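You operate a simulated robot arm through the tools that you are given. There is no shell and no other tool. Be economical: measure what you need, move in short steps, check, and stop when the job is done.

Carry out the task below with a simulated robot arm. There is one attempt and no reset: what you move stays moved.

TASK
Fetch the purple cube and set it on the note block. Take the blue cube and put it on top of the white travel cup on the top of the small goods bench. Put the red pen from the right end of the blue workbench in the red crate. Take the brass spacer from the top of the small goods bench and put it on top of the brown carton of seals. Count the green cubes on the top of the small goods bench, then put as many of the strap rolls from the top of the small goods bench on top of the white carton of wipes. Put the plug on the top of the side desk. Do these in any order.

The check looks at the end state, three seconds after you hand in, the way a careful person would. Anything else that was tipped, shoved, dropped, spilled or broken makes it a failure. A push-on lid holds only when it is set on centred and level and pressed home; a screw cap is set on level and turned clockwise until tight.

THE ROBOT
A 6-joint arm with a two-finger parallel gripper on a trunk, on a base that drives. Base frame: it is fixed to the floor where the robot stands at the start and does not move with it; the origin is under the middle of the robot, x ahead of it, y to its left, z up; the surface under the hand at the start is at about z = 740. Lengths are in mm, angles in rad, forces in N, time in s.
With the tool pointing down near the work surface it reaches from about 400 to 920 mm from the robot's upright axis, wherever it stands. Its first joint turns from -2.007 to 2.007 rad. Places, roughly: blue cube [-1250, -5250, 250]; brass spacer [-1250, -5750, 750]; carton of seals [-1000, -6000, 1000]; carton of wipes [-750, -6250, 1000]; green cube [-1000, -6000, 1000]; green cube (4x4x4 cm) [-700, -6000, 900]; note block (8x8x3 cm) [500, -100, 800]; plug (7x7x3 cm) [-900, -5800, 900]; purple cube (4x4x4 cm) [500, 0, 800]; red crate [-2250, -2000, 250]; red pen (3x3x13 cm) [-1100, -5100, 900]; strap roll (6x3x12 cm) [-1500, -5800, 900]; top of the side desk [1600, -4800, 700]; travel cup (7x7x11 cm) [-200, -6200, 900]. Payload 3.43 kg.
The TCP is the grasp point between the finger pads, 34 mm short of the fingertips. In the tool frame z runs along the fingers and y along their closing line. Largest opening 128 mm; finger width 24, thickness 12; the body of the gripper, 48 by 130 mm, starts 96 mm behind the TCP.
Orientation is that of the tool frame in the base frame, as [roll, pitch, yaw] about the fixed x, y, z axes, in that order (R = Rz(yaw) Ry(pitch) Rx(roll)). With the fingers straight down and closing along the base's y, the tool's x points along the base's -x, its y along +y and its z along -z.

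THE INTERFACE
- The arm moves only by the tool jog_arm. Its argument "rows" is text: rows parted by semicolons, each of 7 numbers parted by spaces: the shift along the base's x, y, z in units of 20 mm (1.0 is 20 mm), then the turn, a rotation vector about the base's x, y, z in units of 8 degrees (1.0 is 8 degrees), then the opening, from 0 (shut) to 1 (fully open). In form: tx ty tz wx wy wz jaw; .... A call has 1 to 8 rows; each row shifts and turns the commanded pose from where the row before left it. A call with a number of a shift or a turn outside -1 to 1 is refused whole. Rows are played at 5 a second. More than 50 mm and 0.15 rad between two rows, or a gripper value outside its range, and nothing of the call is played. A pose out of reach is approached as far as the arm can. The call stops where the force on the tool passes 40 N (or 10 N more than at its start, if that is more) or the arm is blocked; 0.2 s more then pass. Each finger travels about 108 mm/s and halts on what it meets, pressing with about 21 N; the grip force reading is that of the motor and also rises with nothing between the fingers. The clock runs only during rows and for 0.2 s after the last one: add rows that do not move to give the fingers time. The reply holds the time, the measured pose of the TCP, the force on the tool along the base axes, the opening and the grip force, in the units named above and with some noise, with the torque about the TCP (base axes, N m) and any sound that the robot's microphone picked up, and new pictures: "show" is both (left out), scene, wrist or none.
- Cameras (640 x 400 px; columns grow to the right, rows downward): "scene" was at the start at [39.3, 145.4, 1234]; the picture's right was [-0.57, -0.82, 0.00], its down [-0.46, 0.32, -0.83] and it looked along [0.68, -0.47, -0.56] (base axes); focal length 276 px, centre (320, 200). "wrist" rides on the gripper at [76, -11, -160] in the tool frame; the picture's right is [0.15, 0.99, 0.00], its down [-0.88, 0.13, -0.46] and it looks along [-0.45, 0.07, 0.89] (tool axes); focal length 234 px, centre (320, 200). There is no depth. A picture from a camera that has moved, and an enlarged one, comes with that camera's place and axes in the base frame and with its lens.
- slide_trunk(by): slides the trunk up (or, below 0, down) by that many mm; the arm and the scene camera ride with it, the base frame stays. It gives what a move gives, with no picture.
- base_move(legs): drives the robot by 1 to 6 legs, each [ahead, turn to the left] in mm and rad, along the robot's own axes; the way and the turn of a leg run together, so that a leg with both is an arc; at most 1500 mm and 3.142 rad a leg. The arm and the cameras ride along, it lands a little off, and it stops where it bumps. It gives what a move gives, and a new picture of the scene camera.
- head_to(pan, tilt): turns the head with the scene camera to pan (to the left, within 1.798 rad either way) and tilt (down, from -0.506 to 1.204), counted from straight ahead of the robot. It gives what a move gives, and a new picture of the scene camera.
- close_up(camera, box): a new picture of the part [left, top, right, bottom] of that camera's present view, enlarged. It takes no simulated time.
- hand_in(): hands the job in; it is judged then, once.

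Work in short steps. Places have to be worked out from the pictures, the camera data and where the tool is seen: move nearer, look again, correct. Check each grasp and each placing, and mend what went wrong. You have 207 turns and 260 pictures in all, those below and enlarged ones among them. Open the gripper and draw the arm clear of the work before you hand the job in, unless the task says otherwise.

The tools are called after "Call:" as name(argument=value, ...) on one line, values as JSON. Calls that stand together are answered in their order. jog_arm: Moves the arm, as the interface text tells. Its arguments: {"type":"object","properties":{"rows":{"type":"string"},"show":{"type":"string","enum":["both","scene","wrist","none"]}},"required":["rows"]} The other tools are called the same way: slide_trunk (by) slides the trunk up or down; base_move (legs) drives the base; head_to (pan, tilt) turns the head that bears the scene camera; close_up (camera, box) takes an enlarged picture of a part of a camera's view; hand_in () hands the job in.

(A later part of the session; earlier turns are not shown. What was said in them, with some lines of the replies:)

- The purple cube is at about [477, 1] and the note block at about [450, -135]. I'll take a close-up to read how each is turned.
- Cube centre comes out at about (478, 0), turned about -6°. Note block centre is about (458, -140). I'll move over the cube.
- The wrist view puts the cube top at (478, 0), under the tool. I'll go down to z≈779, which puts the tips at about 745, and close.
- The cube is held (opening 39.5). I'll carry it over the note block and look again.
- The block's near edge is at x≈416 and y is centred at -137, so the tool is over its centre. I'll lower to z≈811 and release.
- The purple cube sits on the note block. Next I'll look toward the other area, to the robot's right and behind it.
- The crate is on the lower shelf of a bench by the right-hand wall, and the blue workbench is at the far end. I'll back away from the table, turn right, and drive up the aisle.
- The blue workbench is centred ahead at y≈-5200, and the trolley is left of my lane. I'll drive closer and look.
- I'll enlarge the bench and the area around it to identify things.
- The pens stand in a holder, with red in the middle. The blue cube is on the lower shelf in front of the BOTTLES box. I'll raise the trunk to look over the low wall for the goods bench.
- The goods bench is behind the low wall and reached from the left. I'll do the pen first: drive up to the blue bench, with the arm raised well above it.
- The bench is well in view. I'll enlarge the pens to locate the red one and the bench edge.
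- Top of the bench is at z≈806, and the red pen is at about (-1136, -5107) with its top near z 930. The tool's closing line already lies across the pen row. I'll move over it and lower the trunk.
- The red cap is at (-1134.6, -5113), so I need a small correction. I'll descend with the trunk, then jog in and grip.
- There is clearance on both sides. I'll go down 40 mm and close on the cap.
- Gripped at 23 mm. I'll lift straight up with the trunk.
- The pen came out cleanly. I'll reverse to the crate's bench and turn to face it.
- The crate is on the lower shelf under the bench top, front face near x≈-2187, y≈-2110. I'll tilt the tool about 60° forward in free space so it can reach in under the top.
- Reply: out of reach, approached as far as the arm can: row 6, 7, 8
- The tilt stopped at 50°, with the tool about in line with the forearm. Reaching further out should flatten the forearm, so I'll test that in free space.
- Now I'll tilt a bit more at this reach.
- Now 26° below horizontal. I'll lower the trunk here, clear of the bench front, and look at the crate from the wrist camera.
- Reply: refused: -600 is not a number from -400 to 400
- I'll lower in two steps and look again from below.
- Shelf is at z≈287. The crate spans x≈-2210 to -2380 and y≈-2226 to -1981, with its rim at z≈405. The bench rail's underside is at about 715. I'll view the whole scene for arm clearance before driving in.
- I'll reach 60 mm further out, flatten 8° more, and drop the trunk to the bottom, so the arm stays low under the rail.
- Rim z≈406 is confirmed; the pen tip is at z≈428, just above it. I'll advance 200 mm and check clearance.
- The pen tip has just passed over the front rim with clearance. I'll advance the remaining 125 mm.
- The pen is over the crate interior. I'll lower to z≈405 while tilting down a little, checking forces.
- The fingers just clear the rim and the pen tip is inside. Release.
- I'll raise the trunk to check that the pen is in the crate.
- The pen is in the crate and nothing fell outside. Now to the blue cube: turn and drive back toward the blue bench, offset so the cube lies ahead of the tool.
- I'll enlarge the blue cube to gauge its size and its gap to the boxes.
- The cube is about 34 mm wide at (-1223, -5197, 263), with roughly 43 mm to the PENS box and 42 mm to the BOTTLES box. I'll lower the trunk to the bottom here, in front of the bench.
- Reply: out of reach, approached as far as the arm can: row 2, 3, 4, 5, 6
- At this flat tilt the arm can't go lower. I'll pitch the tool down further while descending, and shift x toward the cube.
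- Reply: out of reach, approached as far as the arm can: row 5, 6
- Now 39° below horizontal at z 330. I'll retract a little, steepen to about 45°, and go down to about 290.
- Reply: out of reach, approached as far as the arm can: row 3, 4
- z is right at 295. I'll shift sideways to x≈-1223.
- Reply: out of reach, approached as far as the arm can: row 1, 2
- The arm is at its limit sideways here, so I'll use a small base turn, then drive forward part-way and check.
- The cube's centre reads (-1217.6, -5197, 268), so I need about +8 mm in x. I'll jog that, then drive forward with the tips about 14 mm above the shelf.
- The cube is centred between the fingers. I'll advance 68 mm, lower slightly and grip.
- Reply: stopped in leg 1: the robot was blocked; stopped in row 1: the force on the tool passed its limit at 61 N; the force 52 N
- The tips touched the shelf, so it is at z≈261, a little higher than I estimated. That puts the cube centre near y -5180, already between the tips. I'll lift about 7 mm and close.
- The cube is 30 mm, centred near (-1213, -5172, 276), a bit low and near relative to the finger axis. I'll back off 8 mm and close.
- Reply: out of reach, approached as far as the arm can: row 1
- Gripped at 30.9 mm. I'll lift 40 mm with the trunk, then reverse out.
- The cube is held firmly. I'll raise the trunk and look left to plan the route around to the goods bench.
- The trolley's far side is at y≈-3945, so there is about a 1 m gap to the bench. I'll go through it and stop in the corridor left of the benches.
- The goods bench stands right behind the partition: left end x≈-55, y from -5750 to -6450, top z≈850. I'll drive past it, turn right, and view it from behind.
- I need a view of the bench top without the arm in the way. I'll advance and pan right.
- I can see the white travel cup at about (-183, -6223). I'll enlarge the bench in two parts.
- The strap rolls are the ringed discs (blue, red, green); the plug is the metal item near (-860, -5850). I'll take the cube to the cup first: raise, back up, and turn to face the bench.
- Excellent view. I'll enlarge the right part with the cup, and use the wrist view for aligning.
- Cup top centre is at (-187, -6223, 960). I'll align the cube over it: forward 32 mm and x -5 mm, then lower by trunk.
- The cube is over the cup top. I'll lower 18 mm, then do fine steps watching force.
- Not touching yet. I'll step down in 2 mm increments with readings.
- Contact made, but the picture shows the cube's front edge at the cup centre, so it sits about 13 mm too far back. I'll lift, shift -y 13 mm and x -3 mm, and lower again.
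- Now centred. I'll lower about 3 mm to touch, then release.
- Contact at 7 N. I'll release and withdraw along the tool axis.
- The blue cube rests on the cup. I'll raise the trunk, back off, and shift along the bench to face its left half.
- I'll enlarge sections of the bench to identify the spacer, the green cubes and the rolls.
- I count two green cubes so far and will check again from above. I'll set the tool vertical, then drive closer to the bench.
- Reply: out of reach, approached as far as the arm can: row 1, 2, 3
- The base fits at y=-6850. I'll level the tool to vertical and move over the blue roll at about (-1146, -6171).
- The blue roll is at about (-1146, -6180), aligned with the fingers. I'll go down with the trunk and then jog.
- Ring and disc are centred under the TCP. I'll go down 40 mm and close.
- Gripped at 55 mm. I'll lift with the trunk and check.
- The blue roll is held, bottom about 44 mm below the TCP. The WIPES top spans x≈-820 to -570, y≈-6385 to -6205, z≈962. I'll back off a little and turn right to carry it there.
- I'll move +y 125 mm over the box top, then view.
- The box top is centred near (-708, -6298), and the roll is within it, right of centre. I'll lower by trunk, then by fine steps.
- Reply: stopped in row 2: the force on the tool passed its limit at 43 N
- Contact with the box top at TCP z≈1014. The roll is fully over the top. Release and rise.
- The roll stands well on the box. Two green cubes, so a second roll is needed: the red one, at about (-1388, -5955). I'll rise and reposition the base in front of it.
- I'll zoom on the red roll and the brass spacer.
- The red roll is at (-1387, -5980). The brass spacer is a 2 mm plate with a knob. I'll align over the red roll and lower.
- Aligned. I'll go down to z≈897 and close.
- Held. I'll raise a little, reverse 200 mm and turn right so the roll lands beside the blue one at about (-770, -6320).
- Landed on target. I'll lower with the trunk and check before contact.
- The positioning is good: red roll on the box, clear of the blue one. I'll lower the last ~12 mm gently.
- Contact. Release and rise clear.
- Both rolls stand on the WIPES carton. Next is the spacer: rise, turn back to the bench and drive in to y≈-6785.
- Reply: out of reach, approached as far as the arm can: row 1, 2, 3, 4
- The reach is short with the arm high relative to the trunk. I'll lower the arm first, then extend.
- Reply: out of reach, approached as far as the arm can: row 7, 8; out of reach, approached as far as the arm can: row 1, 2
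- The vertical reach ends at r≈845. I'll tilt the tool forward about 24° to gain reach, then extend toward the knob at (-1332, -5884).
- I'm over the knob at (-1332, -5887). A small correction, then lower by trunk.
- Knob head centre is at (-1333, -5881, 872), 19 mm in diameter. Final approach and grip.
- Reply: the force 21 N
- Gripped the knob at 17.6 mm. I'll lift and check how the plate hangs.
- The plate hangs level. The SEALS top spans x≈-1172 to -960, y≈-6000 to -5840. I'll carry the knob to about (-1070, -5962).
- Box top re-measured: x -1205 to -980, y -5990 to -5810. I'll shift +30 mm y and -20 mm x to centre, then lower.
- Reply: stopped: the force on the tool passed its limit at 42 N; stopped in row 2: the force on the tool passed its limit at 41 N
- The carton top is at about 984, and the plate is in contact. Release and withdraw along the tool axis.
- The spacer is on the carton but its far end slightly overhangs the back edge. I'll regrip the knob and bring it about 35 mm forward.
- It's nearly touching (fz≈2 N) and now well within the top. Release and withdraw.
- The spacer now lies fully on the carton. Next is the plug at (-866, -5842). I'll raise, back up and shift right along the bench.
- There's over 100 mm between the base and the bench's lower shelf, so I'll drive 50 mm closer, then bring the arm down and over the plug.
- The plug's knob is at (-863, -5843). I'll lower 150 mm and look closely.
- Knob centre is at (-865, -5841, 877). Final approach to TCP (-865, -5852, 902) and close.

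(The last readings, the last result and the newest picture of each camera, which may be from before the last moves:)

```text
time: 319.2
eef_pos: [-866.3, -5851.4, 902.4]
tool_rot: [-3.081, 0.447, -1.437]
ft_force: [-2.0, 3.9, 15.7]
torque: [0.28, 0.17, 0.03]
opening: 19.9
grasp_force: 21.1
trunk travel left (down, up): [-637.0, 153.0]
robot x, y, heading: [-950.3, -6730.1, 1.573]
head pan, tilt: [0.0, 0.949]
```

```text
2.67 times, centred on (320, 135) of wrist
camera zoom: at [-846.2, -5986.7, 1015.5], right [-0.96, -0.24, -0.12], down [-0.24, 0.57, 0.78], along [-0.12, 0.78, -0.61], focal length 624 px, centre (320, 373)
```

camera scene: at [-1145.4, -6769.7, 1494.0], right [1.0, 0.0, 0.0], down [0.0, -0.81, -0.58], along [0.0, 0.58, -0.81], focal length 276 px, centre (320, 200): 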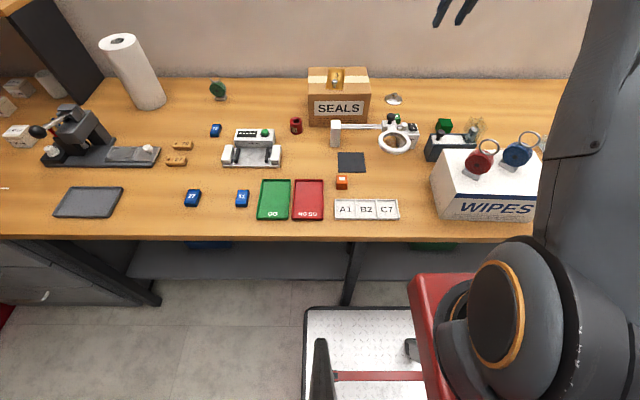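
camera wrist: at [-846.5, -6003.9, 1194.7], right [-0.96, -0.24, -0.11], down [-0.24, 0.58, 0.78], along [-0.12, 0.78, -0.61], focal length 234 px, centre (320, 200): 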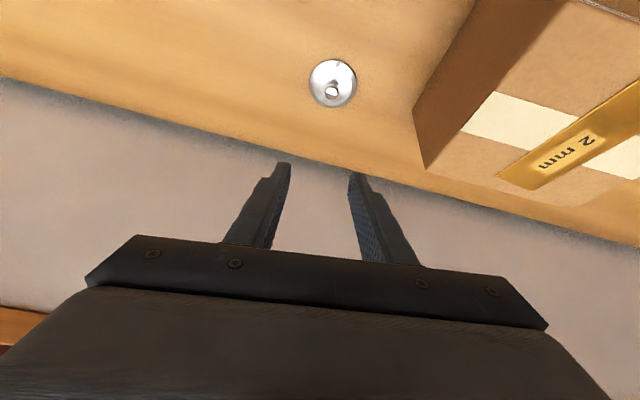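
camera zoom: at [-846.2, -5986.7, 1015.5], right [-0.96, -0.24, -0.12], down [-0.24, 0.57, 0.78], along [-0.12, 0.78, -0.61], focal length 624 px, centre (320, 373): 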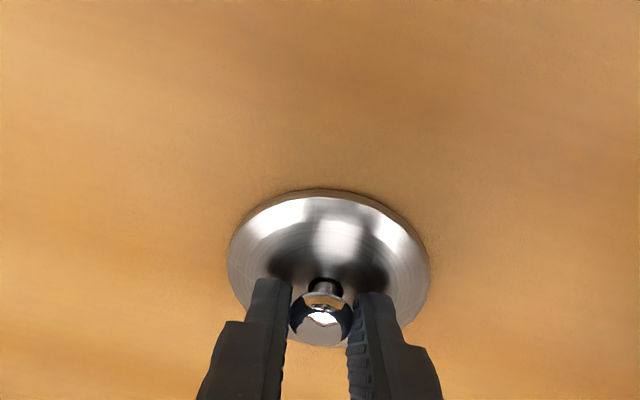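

Gripped at about 20 mm. I'll lift slowly and check.

Call:
jog_arm(rows="0 0 0.3 0 0 0 0.05;0 0 0.7 0 0 0 0.05;0 0 1 0 0 0 0.05", show="none")

Call:
slide_trunk(by=152)

Call:
close_up(camera="wrist", box=[200, 60, 440, 210])

```text
time: 320.0
eef_pos: [-866.4, -5852.3, 941.2]
tool_rot: [-3.084, 0.442, -1.434]
ft_force: [0.3, -0.4, -1.5]
torque: [0.02, 0.01, 0.03]
opening: 19.6
grasp_force: 21.1
trunk travel left (down, up): [-637.0, 153.0]
robot x, y, heading: [-950.6, -6731.1, 1.574]
head pan, tilt: [0.0, 0.949]
```

```text
time: 321.7
eef_pos: [-866.9, -5851.6, 1093.3]
tool_rot: [-3.086, 0.443, -1.437]
ft_force: [0.4, 0.7, 0.5]
torque: [0.0, 0.01, 0.03]
opening: 19.6
grasp_force: 20.9
trunk travel left (down, up): [-789.0, 1.0]
robot x, y, heading: [-951.8, -6727.6, 1.575]
head pan, tilt: [0.0, 0.949]
```

```text
2.67 times, centred on (320, 135) of wrist
camera zoom: at [-846.0, -5986.9, 1206.3], right [-0.96, -0.24, -0.11], down [-0.24, 0.58, 0.78], along [-0.12, 0.78, -0.61], focal length 624 px, centre (320, 373)
```

zoom: 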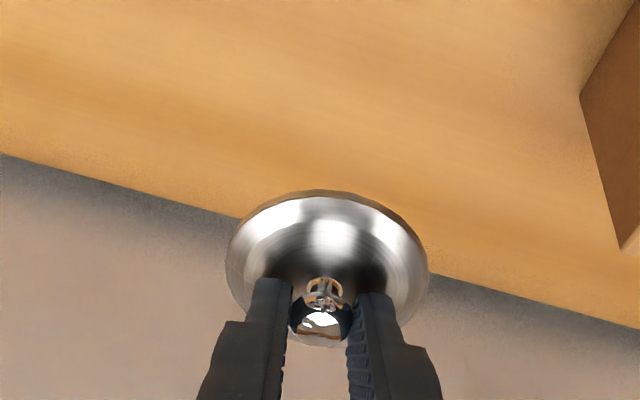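

The plug is held level. I'll retract up and back for clearance, then reverse away from the bench.

Call:
jog_arm(rows="0 -0.5 1 0 0 0 0.05;0 -0.5 1 0 0 0 0.05;0 -1 1 0 0 0 0.05;0 -1 1 0 0 0 0.05;0 -1 0.5 0 0 0 0.05;0 -1 0 0 0 0 0.05", show="none")

Call:
base_move(legs=[[-260, 0], [0, -1.571], [1300, 0], [150, 0]])

Call:
head_to(pan=0.4, tilt=0.4)

```text
time: 323.1
eef_pos: [-867.0, -5952.8, 1182.8]
tool_rot: [-3.085, 0.445, -1.436]
ft_force: [-0.7, -0.1, -1.2]
torque: [-0.05, 0.0, 0.02]
opening: 19.9
grasp_force: 21.5
trunk travel left (down, up): [-789.0, 1.0]
robot x, y, heading: [-950.3, -6729.7, 1.572]
head pan, tilt: [0.0, 0.949]
```

```text
time: 335.9
eef_pos: [1282.3, -7077.9, 1184.5]
tool_rot: [-3.083, 0.443, -3.013]
ft_force: [-0.4, 0.1, 0.4]
torque: [0.0, 0.0, 0.01]
opening: 19.6
grasp_force: 21.4
trunk travel left (down, up): [-789.0, 1.0]
robot x, y, heading: [506.5, -6990.3, -0.008]
head pan, tilt: [0.0, 0.949]
camera scene: at [465.2, -6794.5, 1494.0], right [0.0, -1.0, 0.0], down [-0.81, 0.0, -0.58], along [0.58, 0.0, -0.81], focal length 276 px, centre (320, 200)
```

scene: 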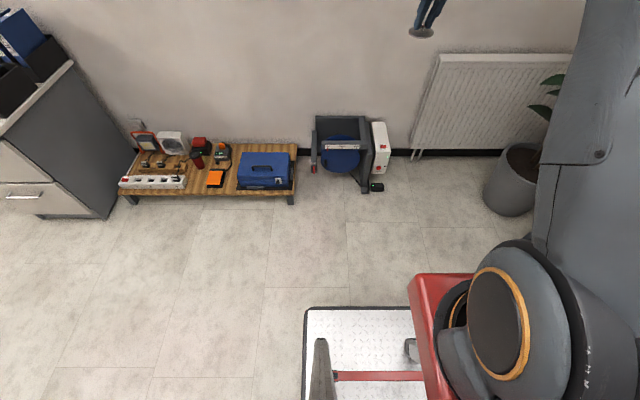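

```text
time: 336.9
eef_pos: [1282.5, -7077.9, 1182.6]
tool_rot: [-3.084, 0.444, -3.011]
ft_force: [-0.5, -0.4, -0.7]
torque: [0.01, 0.02, 0.0]
opening: 19.6
grasp_force: 21.4
trunk travel left (down, up): [-789.0, 1.0]
robot x, y, heading: [505.8, -6988.6, -0.001]
head pan, tilt: [0.4, 0.4]
camera scene: at [478.2, -6758.6, 1540.6], right [0.39, -0.92, 0.0], down [-0.36, -0.15, -0.92], along [0.85, 0.35, -0.39], focal length 276 px, centre (320, 200)
```

scene: 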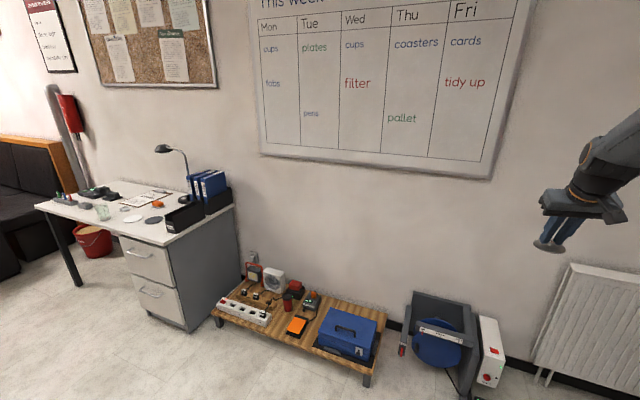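

The way is clear. I'll go up the corridor and turn to face the side desk. I'm aiming for the free spot near (1480, -4760).

Call:
base_move(legs=[[0, 1.571], [1200, 0], [1115, 0], [0, -1.571]])

Call:
head_to(pan=0.0, tilt=0.6)

```text
time: 356.0
eef_pos: [1279.0, -4761.3, 1183.8]
tool_rot: [-3.085, 0.443, -3.02]
ft_force: [-0.1, 0.1, -0.4]
torque: [0.0, 0.01, -0.02]
opening: 19.2
grasp_force: 21.4
trunk travel left (down, up): [-789.0, 1.0]
robot x, y, heading: [507.4, -4671.4, -0.009]
head pan, tilt: [0.4, 0.4]
camera scene: at [476.7, -4437.6, 1540.7], right [0.38, -0.92, 0.0], down [-0.36, -0.15, -0.92], along [0.85, 0.35, -0.39], focal length 276 px, centre (320, 200)
```

scene: 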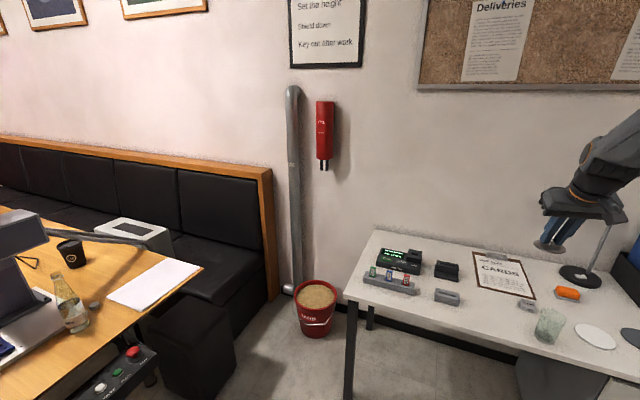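

```text
time: 356.9
eef_pos: [1279.7, -4763.3, 1183.6]
tool_rot: [-3.086, 0.444, -3.019]
ft_force: [-0.8, 0.6, -0.5]
torque: [0.06, 0.06, 0.0]
opening: 19.1
grasp_force: 20.9
trunk travel left (down, up): [-789.0, 1.0]
robot x, y, heading: [501.0, -4672.8, -0.009]
head pan, tilt: [0.0, 0.6]
camera scene: at [479.4, -4473.6, 1522.5], right [-0.01, -1.0, 0.0], down [-0.56, 0.0, -0.83], along [0.83, -0.01, -0.56], focal length 276 px, centre (320, 200)
```

scene: 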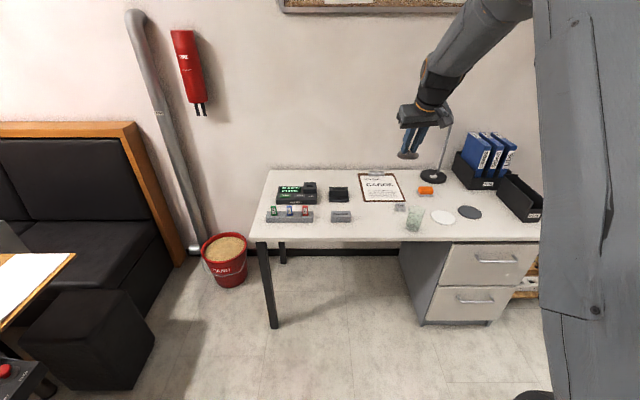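

The spot between the grey block (y≈-4583) and the glass (y≈-4916) is free at about (1465, -4750). I'll drive in and lower.

Call:
base_move(legs=[[190, 0]])

Call:
slide_trunk(by=-330)

Call:
close_up(camera="wrist", box=[0, 0, 640, 400])

Call:
head_to(pan=-0.15, tilt=0.6)

```text
time: 358.4
eef_pos: [1468.3, -4764.3, 1183.3]
tool_rot: [-3.085, 0.443, -3.016]
ft_force: [-0.4, 0.3, 0.6]
torque: [-0.01, -0.03, 0.01]
opening: 19.1
grasp_force: 21.3
trunk travel left (down, up): [-789.0, 1.0]
robot x, y, heading: [692.5, -4669.2, -0.008]
head pan, tilt: [0.0, 0.6]
camera scene: at [669.1, -4475.4, 1522.5], right [-0.01, -1.0, 0.0], down [-0.56, 0.0, -0.83], along [0.83, -0.01, -0.56], focal length 276 px, centre (320, 200)
```

scene: 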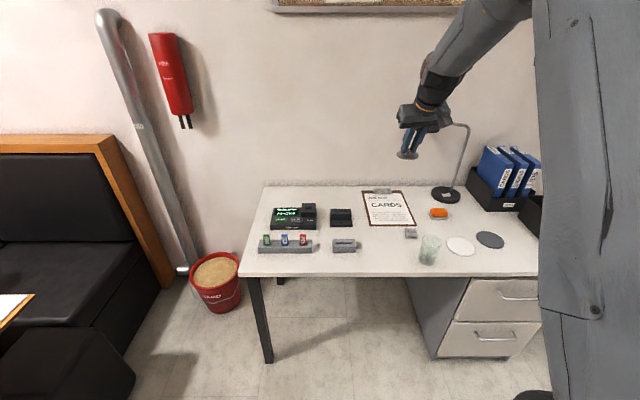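

```text
time: 361.7
eef_pos: [1468.7, -4763.2, 854.2]
tool_rot: [-3.084, 0.444, -3.017]
ft_force: [0.8, 0.3, -0.6]
torque: [0.02, 0.01, -0.01]
opening: 19.2
grasp_force: 21.2
trunk travel left (down, up): [-459.0, 331.0]
robot x, y, heading: [692.9, -4670.3, -0.012]
head pan, tilt: [0.0, 0.6]
```

```text
1.00 times, centred on (320, 200) of wrist (not enlarged: the box is as wide or as high as the picture)
camera zoom: at [1333.3, -4781.4, 966.2], right [-0.23, 0.97, -0.11], down [0.58, 0.23, 0.78], along [0.78, 0.11, -0.61], focal length 234 px, centre (320, 200)
```

zoom: 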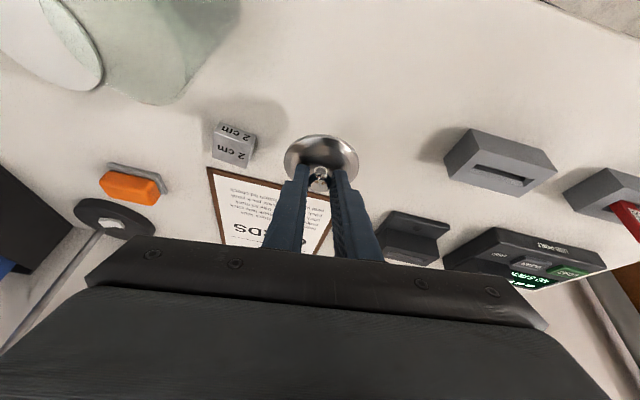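

```text
time: 362.4
eef_pos: [1469.4, -4764.0, 853.7]
tool_rot: [-3.082, 0.445, -3.016]
ft_force: [-0.3, -0.5, -0.1]
torque: [-0.03, -0.01, -0.01]
opening: 19.0
grasp_force: 20.8
trunk travel left (down, up): [-459.0, 331.0]
robot x, y, heading: [692.3, -4673.0, -0.009]
head pan, tilt: [-0.15, 0.6]
camera scene: at [760.0, -4489.4, 1192.4], right [-0.16, -0.99, 0.0], down [-0.56, 0.09, -0.83], along [0.81, -0.13, -0.56], focal length 276 px, centre (320, 200)
```

scene: 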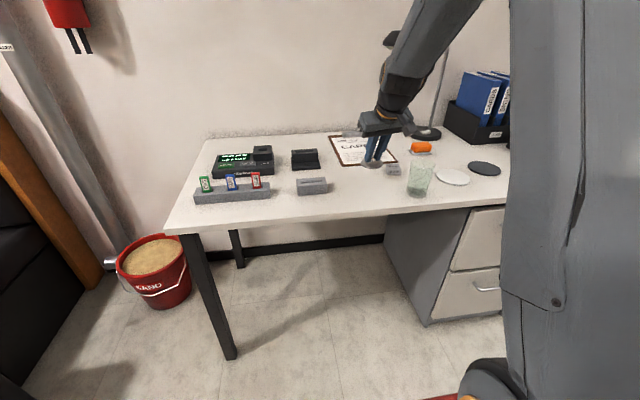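

The area under the plug is clear. I'll lower 55 mm, then step down to contact.

Call:
slide_trunk(by=-55)

Call:
jog_arm(rows="0 0 -0.2 0 0 0 0.05;0 0 -0.2 0 0 0 0.05;0 0 -0.2 0 0 0 0.05;0 0 -0.2 0 0 0 0.05;0 0 -0.2 0 0 0 0.05;0 0 -0.15 0 0 0 0.05;0 0 -0.15 0 0 0 0.05", show="none")

Call:
close_up(camera="wrist", box=[200, 60, 440, 210])

```text
time: 363.3
eef_pos: [1469.2, -4763.9, 799.0]
tool_rot: [-3.082, 0.443, -3.018]
ft_force: [0.3, -0.1, -0.1]
torque: [-0.03, 0.0, 0.0]
opening: 19.4
grasp_force: 21.1
trunk travel left (down, up): [-404.0, 386.0]
robot x, y, heading: [695.2, -4670.7, -0.005]
head pan, tilt: [-0.15, 0.6]
```

```text
time: 364.7
eef_pos: [1471.2, -4765.4, 783.1]
tool_rot: [-3.079, 0.453, -3.018]
ft_force: [-9.7, 1.1, 16.2]
torque: [0.39, 0.43, 0.14]
opening: 19.1
grasp_force: 20.9
trunk travel left (down, up): [-404.0, 386.0]
robot x, y, heading: [692.2, -4669.4, -0.011]
head pan, tilt: [-0.15, 0.6]
stopped in row 6: the force on the tool passed its limit at 44 N (the readings are from after the stop); the commanded pose is now the measured one
```

```text
2.67 times, centred on (320, 135) of wrist
camera zoom: at [1333.8, -4782.1, 894.1], right [-0.23, 0.97, -0.12], down [0.57, 0.23, 0.79], along [0.79, 0.11, -0.6], focal length 624 px, centre (320, 373)
```

zoom: 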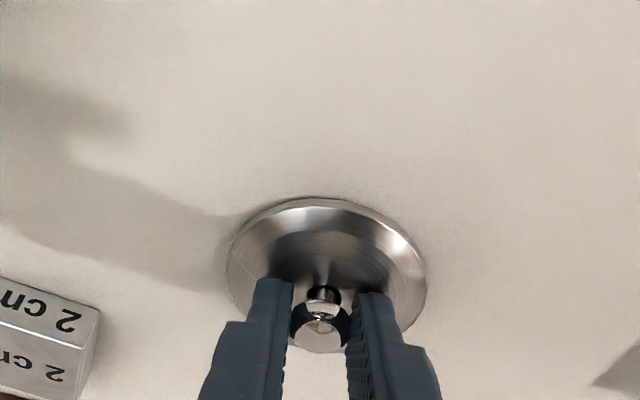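

The plug is on the desk. I'll release it and withdraw along the tool axis.

Call:
jog_arm(rows="0 0 0.08 0 0 0 0.2;0 0 0 0 0 0 0.4;0 0 0 0 0 0 0.4;-0.4 0 0.8 0 0 0 0.4;-0.4 0 0.8 0 0 0 0.4;-0.4 0 0.8 0 0 0 0.4;-0.4 0 0.8 0 0 0 0.4;-0.4 0 0.8 0 0 0 0.4", show="both")

```text
time: 366.5
eef_pos: [1430.4, -4765.2, 862.2]
tool_rot: [-3.079, 0.45, -3.017]
ft_force: [-0.1, 0.2, 0.1]
torque: [-0.02, -0.01, 0.01]
opening: 51.2
grasp_force: 0.1
trunk travel left (down, up): [-404.0, 386.0]
robot x, y, heading: [694.9, -4668.0, -0.01]
head pan, tilt: [-0.15, 0.6]
camera scene: at [775.4, -4489.6, 1137.4], right [-0.16, -0.99, 0.0], down [-0.56, 0.09, -0.82], along [0.81, -0.13, -0.57], focal length 276 px, centre (320, 200)
camera wrist: at [1294.5, -4782.4, 973.8], right [-0.23, 0.97, -0.12], down [0.57, 0.23, 0.79], along [0.79, 0.11, -0.61], focal length 234 px, centre (320, 200)
```

scene: 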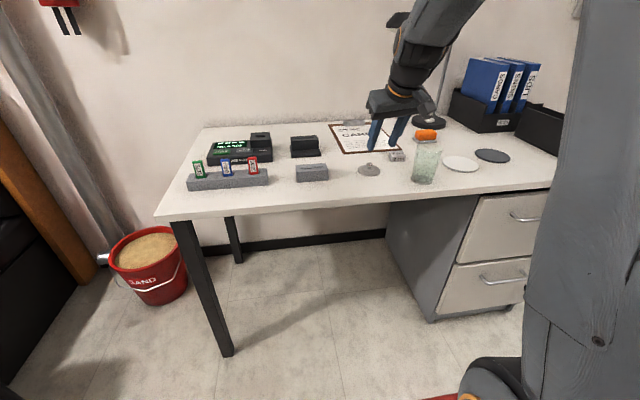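
wrist: 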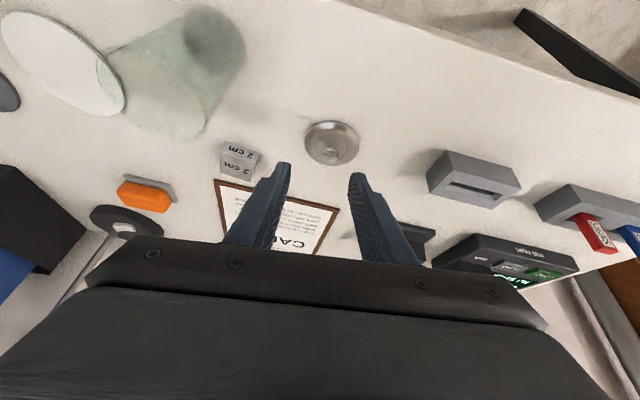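

All placements look good. I'll draw the arm up and away from the desk before handing in.

Call:
slide_trunk(by=250)

Call:
base_move(legs=[[-250, 0]])

Call:
close_up(camera="scene", box=[200, 100, 520, 300])

```text
time: 369.1
eef_pos: [1431.1, -4763.9, 1113.0]
tool_rot: [-3.082, 0.452, -3.018]
ft_force: [0.1, -0.1, 1.0]
torque: [0.01, 0.02, -0.04]
opening: 51.2
grasp_force: 0.0
trunk travel left (down, up): [-654.0, 136.0]
robot x, y, heading: [694.2, -4669.2, -0.016]
head pan, tilt: [-0.15, 0.6]
```

```text
time: 370.9
eef_pos: [1178.2, -4763.1, 1112.5]
tool_rot: [-3.083, 0.452, -3.019]
ft_force: [0.1, 0.6, 1.0]
torque: [0.0, -0.04, 0.02]
opening: 51.3
grasp_force: 0.0
trunk travel left (down, up): [-654.0, 136.0]
robot x, y, heading: [440.0, -4667.3, -0.013]
head pan, tilt: [-0.15, 0.6]
camera scene: at [454.2, -4486.3, 1387.4], right [-0.16, -0.99, 0.0], down [-0.56, 0.09, -0.83], along [0.81, -0.13, -0.56], focal length 276 px, centre (320, 200)
```

scene: 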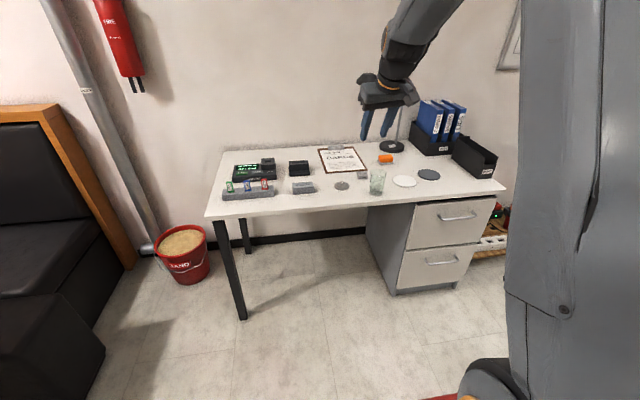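

```text
2.00 times, centred on (360, 200) of scene
camera zoom: at [454.2, -4486.3, 1387.4], right [-0.16, -0.99, 0.0], down [-0.56, 0.09, -0.83], along [0.81, -0.13, -0.56], focal length 552 px, centre (240, 200)
```

zoom: 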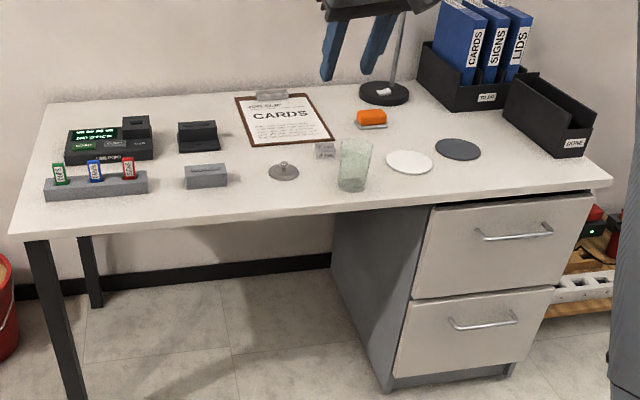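

The plug sits on the desk and the gripper is open and clear, so I'm handing in.

Call:
hand_in()

```text
The job is handed in.
```

I finished all six parts and handed the job in. I saw every item in place except the red pen, which I could only partly check.

- **Purple cube:** it sits on the note block.
- **Blue cube:** it is on top of the white travel cup on the goods bench.
- **Red pen:** I released it inside the red crate. Nothing lay on the shelf or floor afterwards, but I could barely make the pen out inside.
- **Brass spacer:** it lies fully on the carton of seals. I moved it once because its first position hung slightly over the back edge.
- **Strap rolls:** I counted two green cubes on the bench. The blue and red rolls now stand on the carton of wipes.
- **Plug:** it is on the side desk, in the free space between the small grey blocks and the glass.

The fingers touched the blue bench's lower shelf once while I was reaching for the blue cube. I saw nothing move. The gripper is open and clear of the work.
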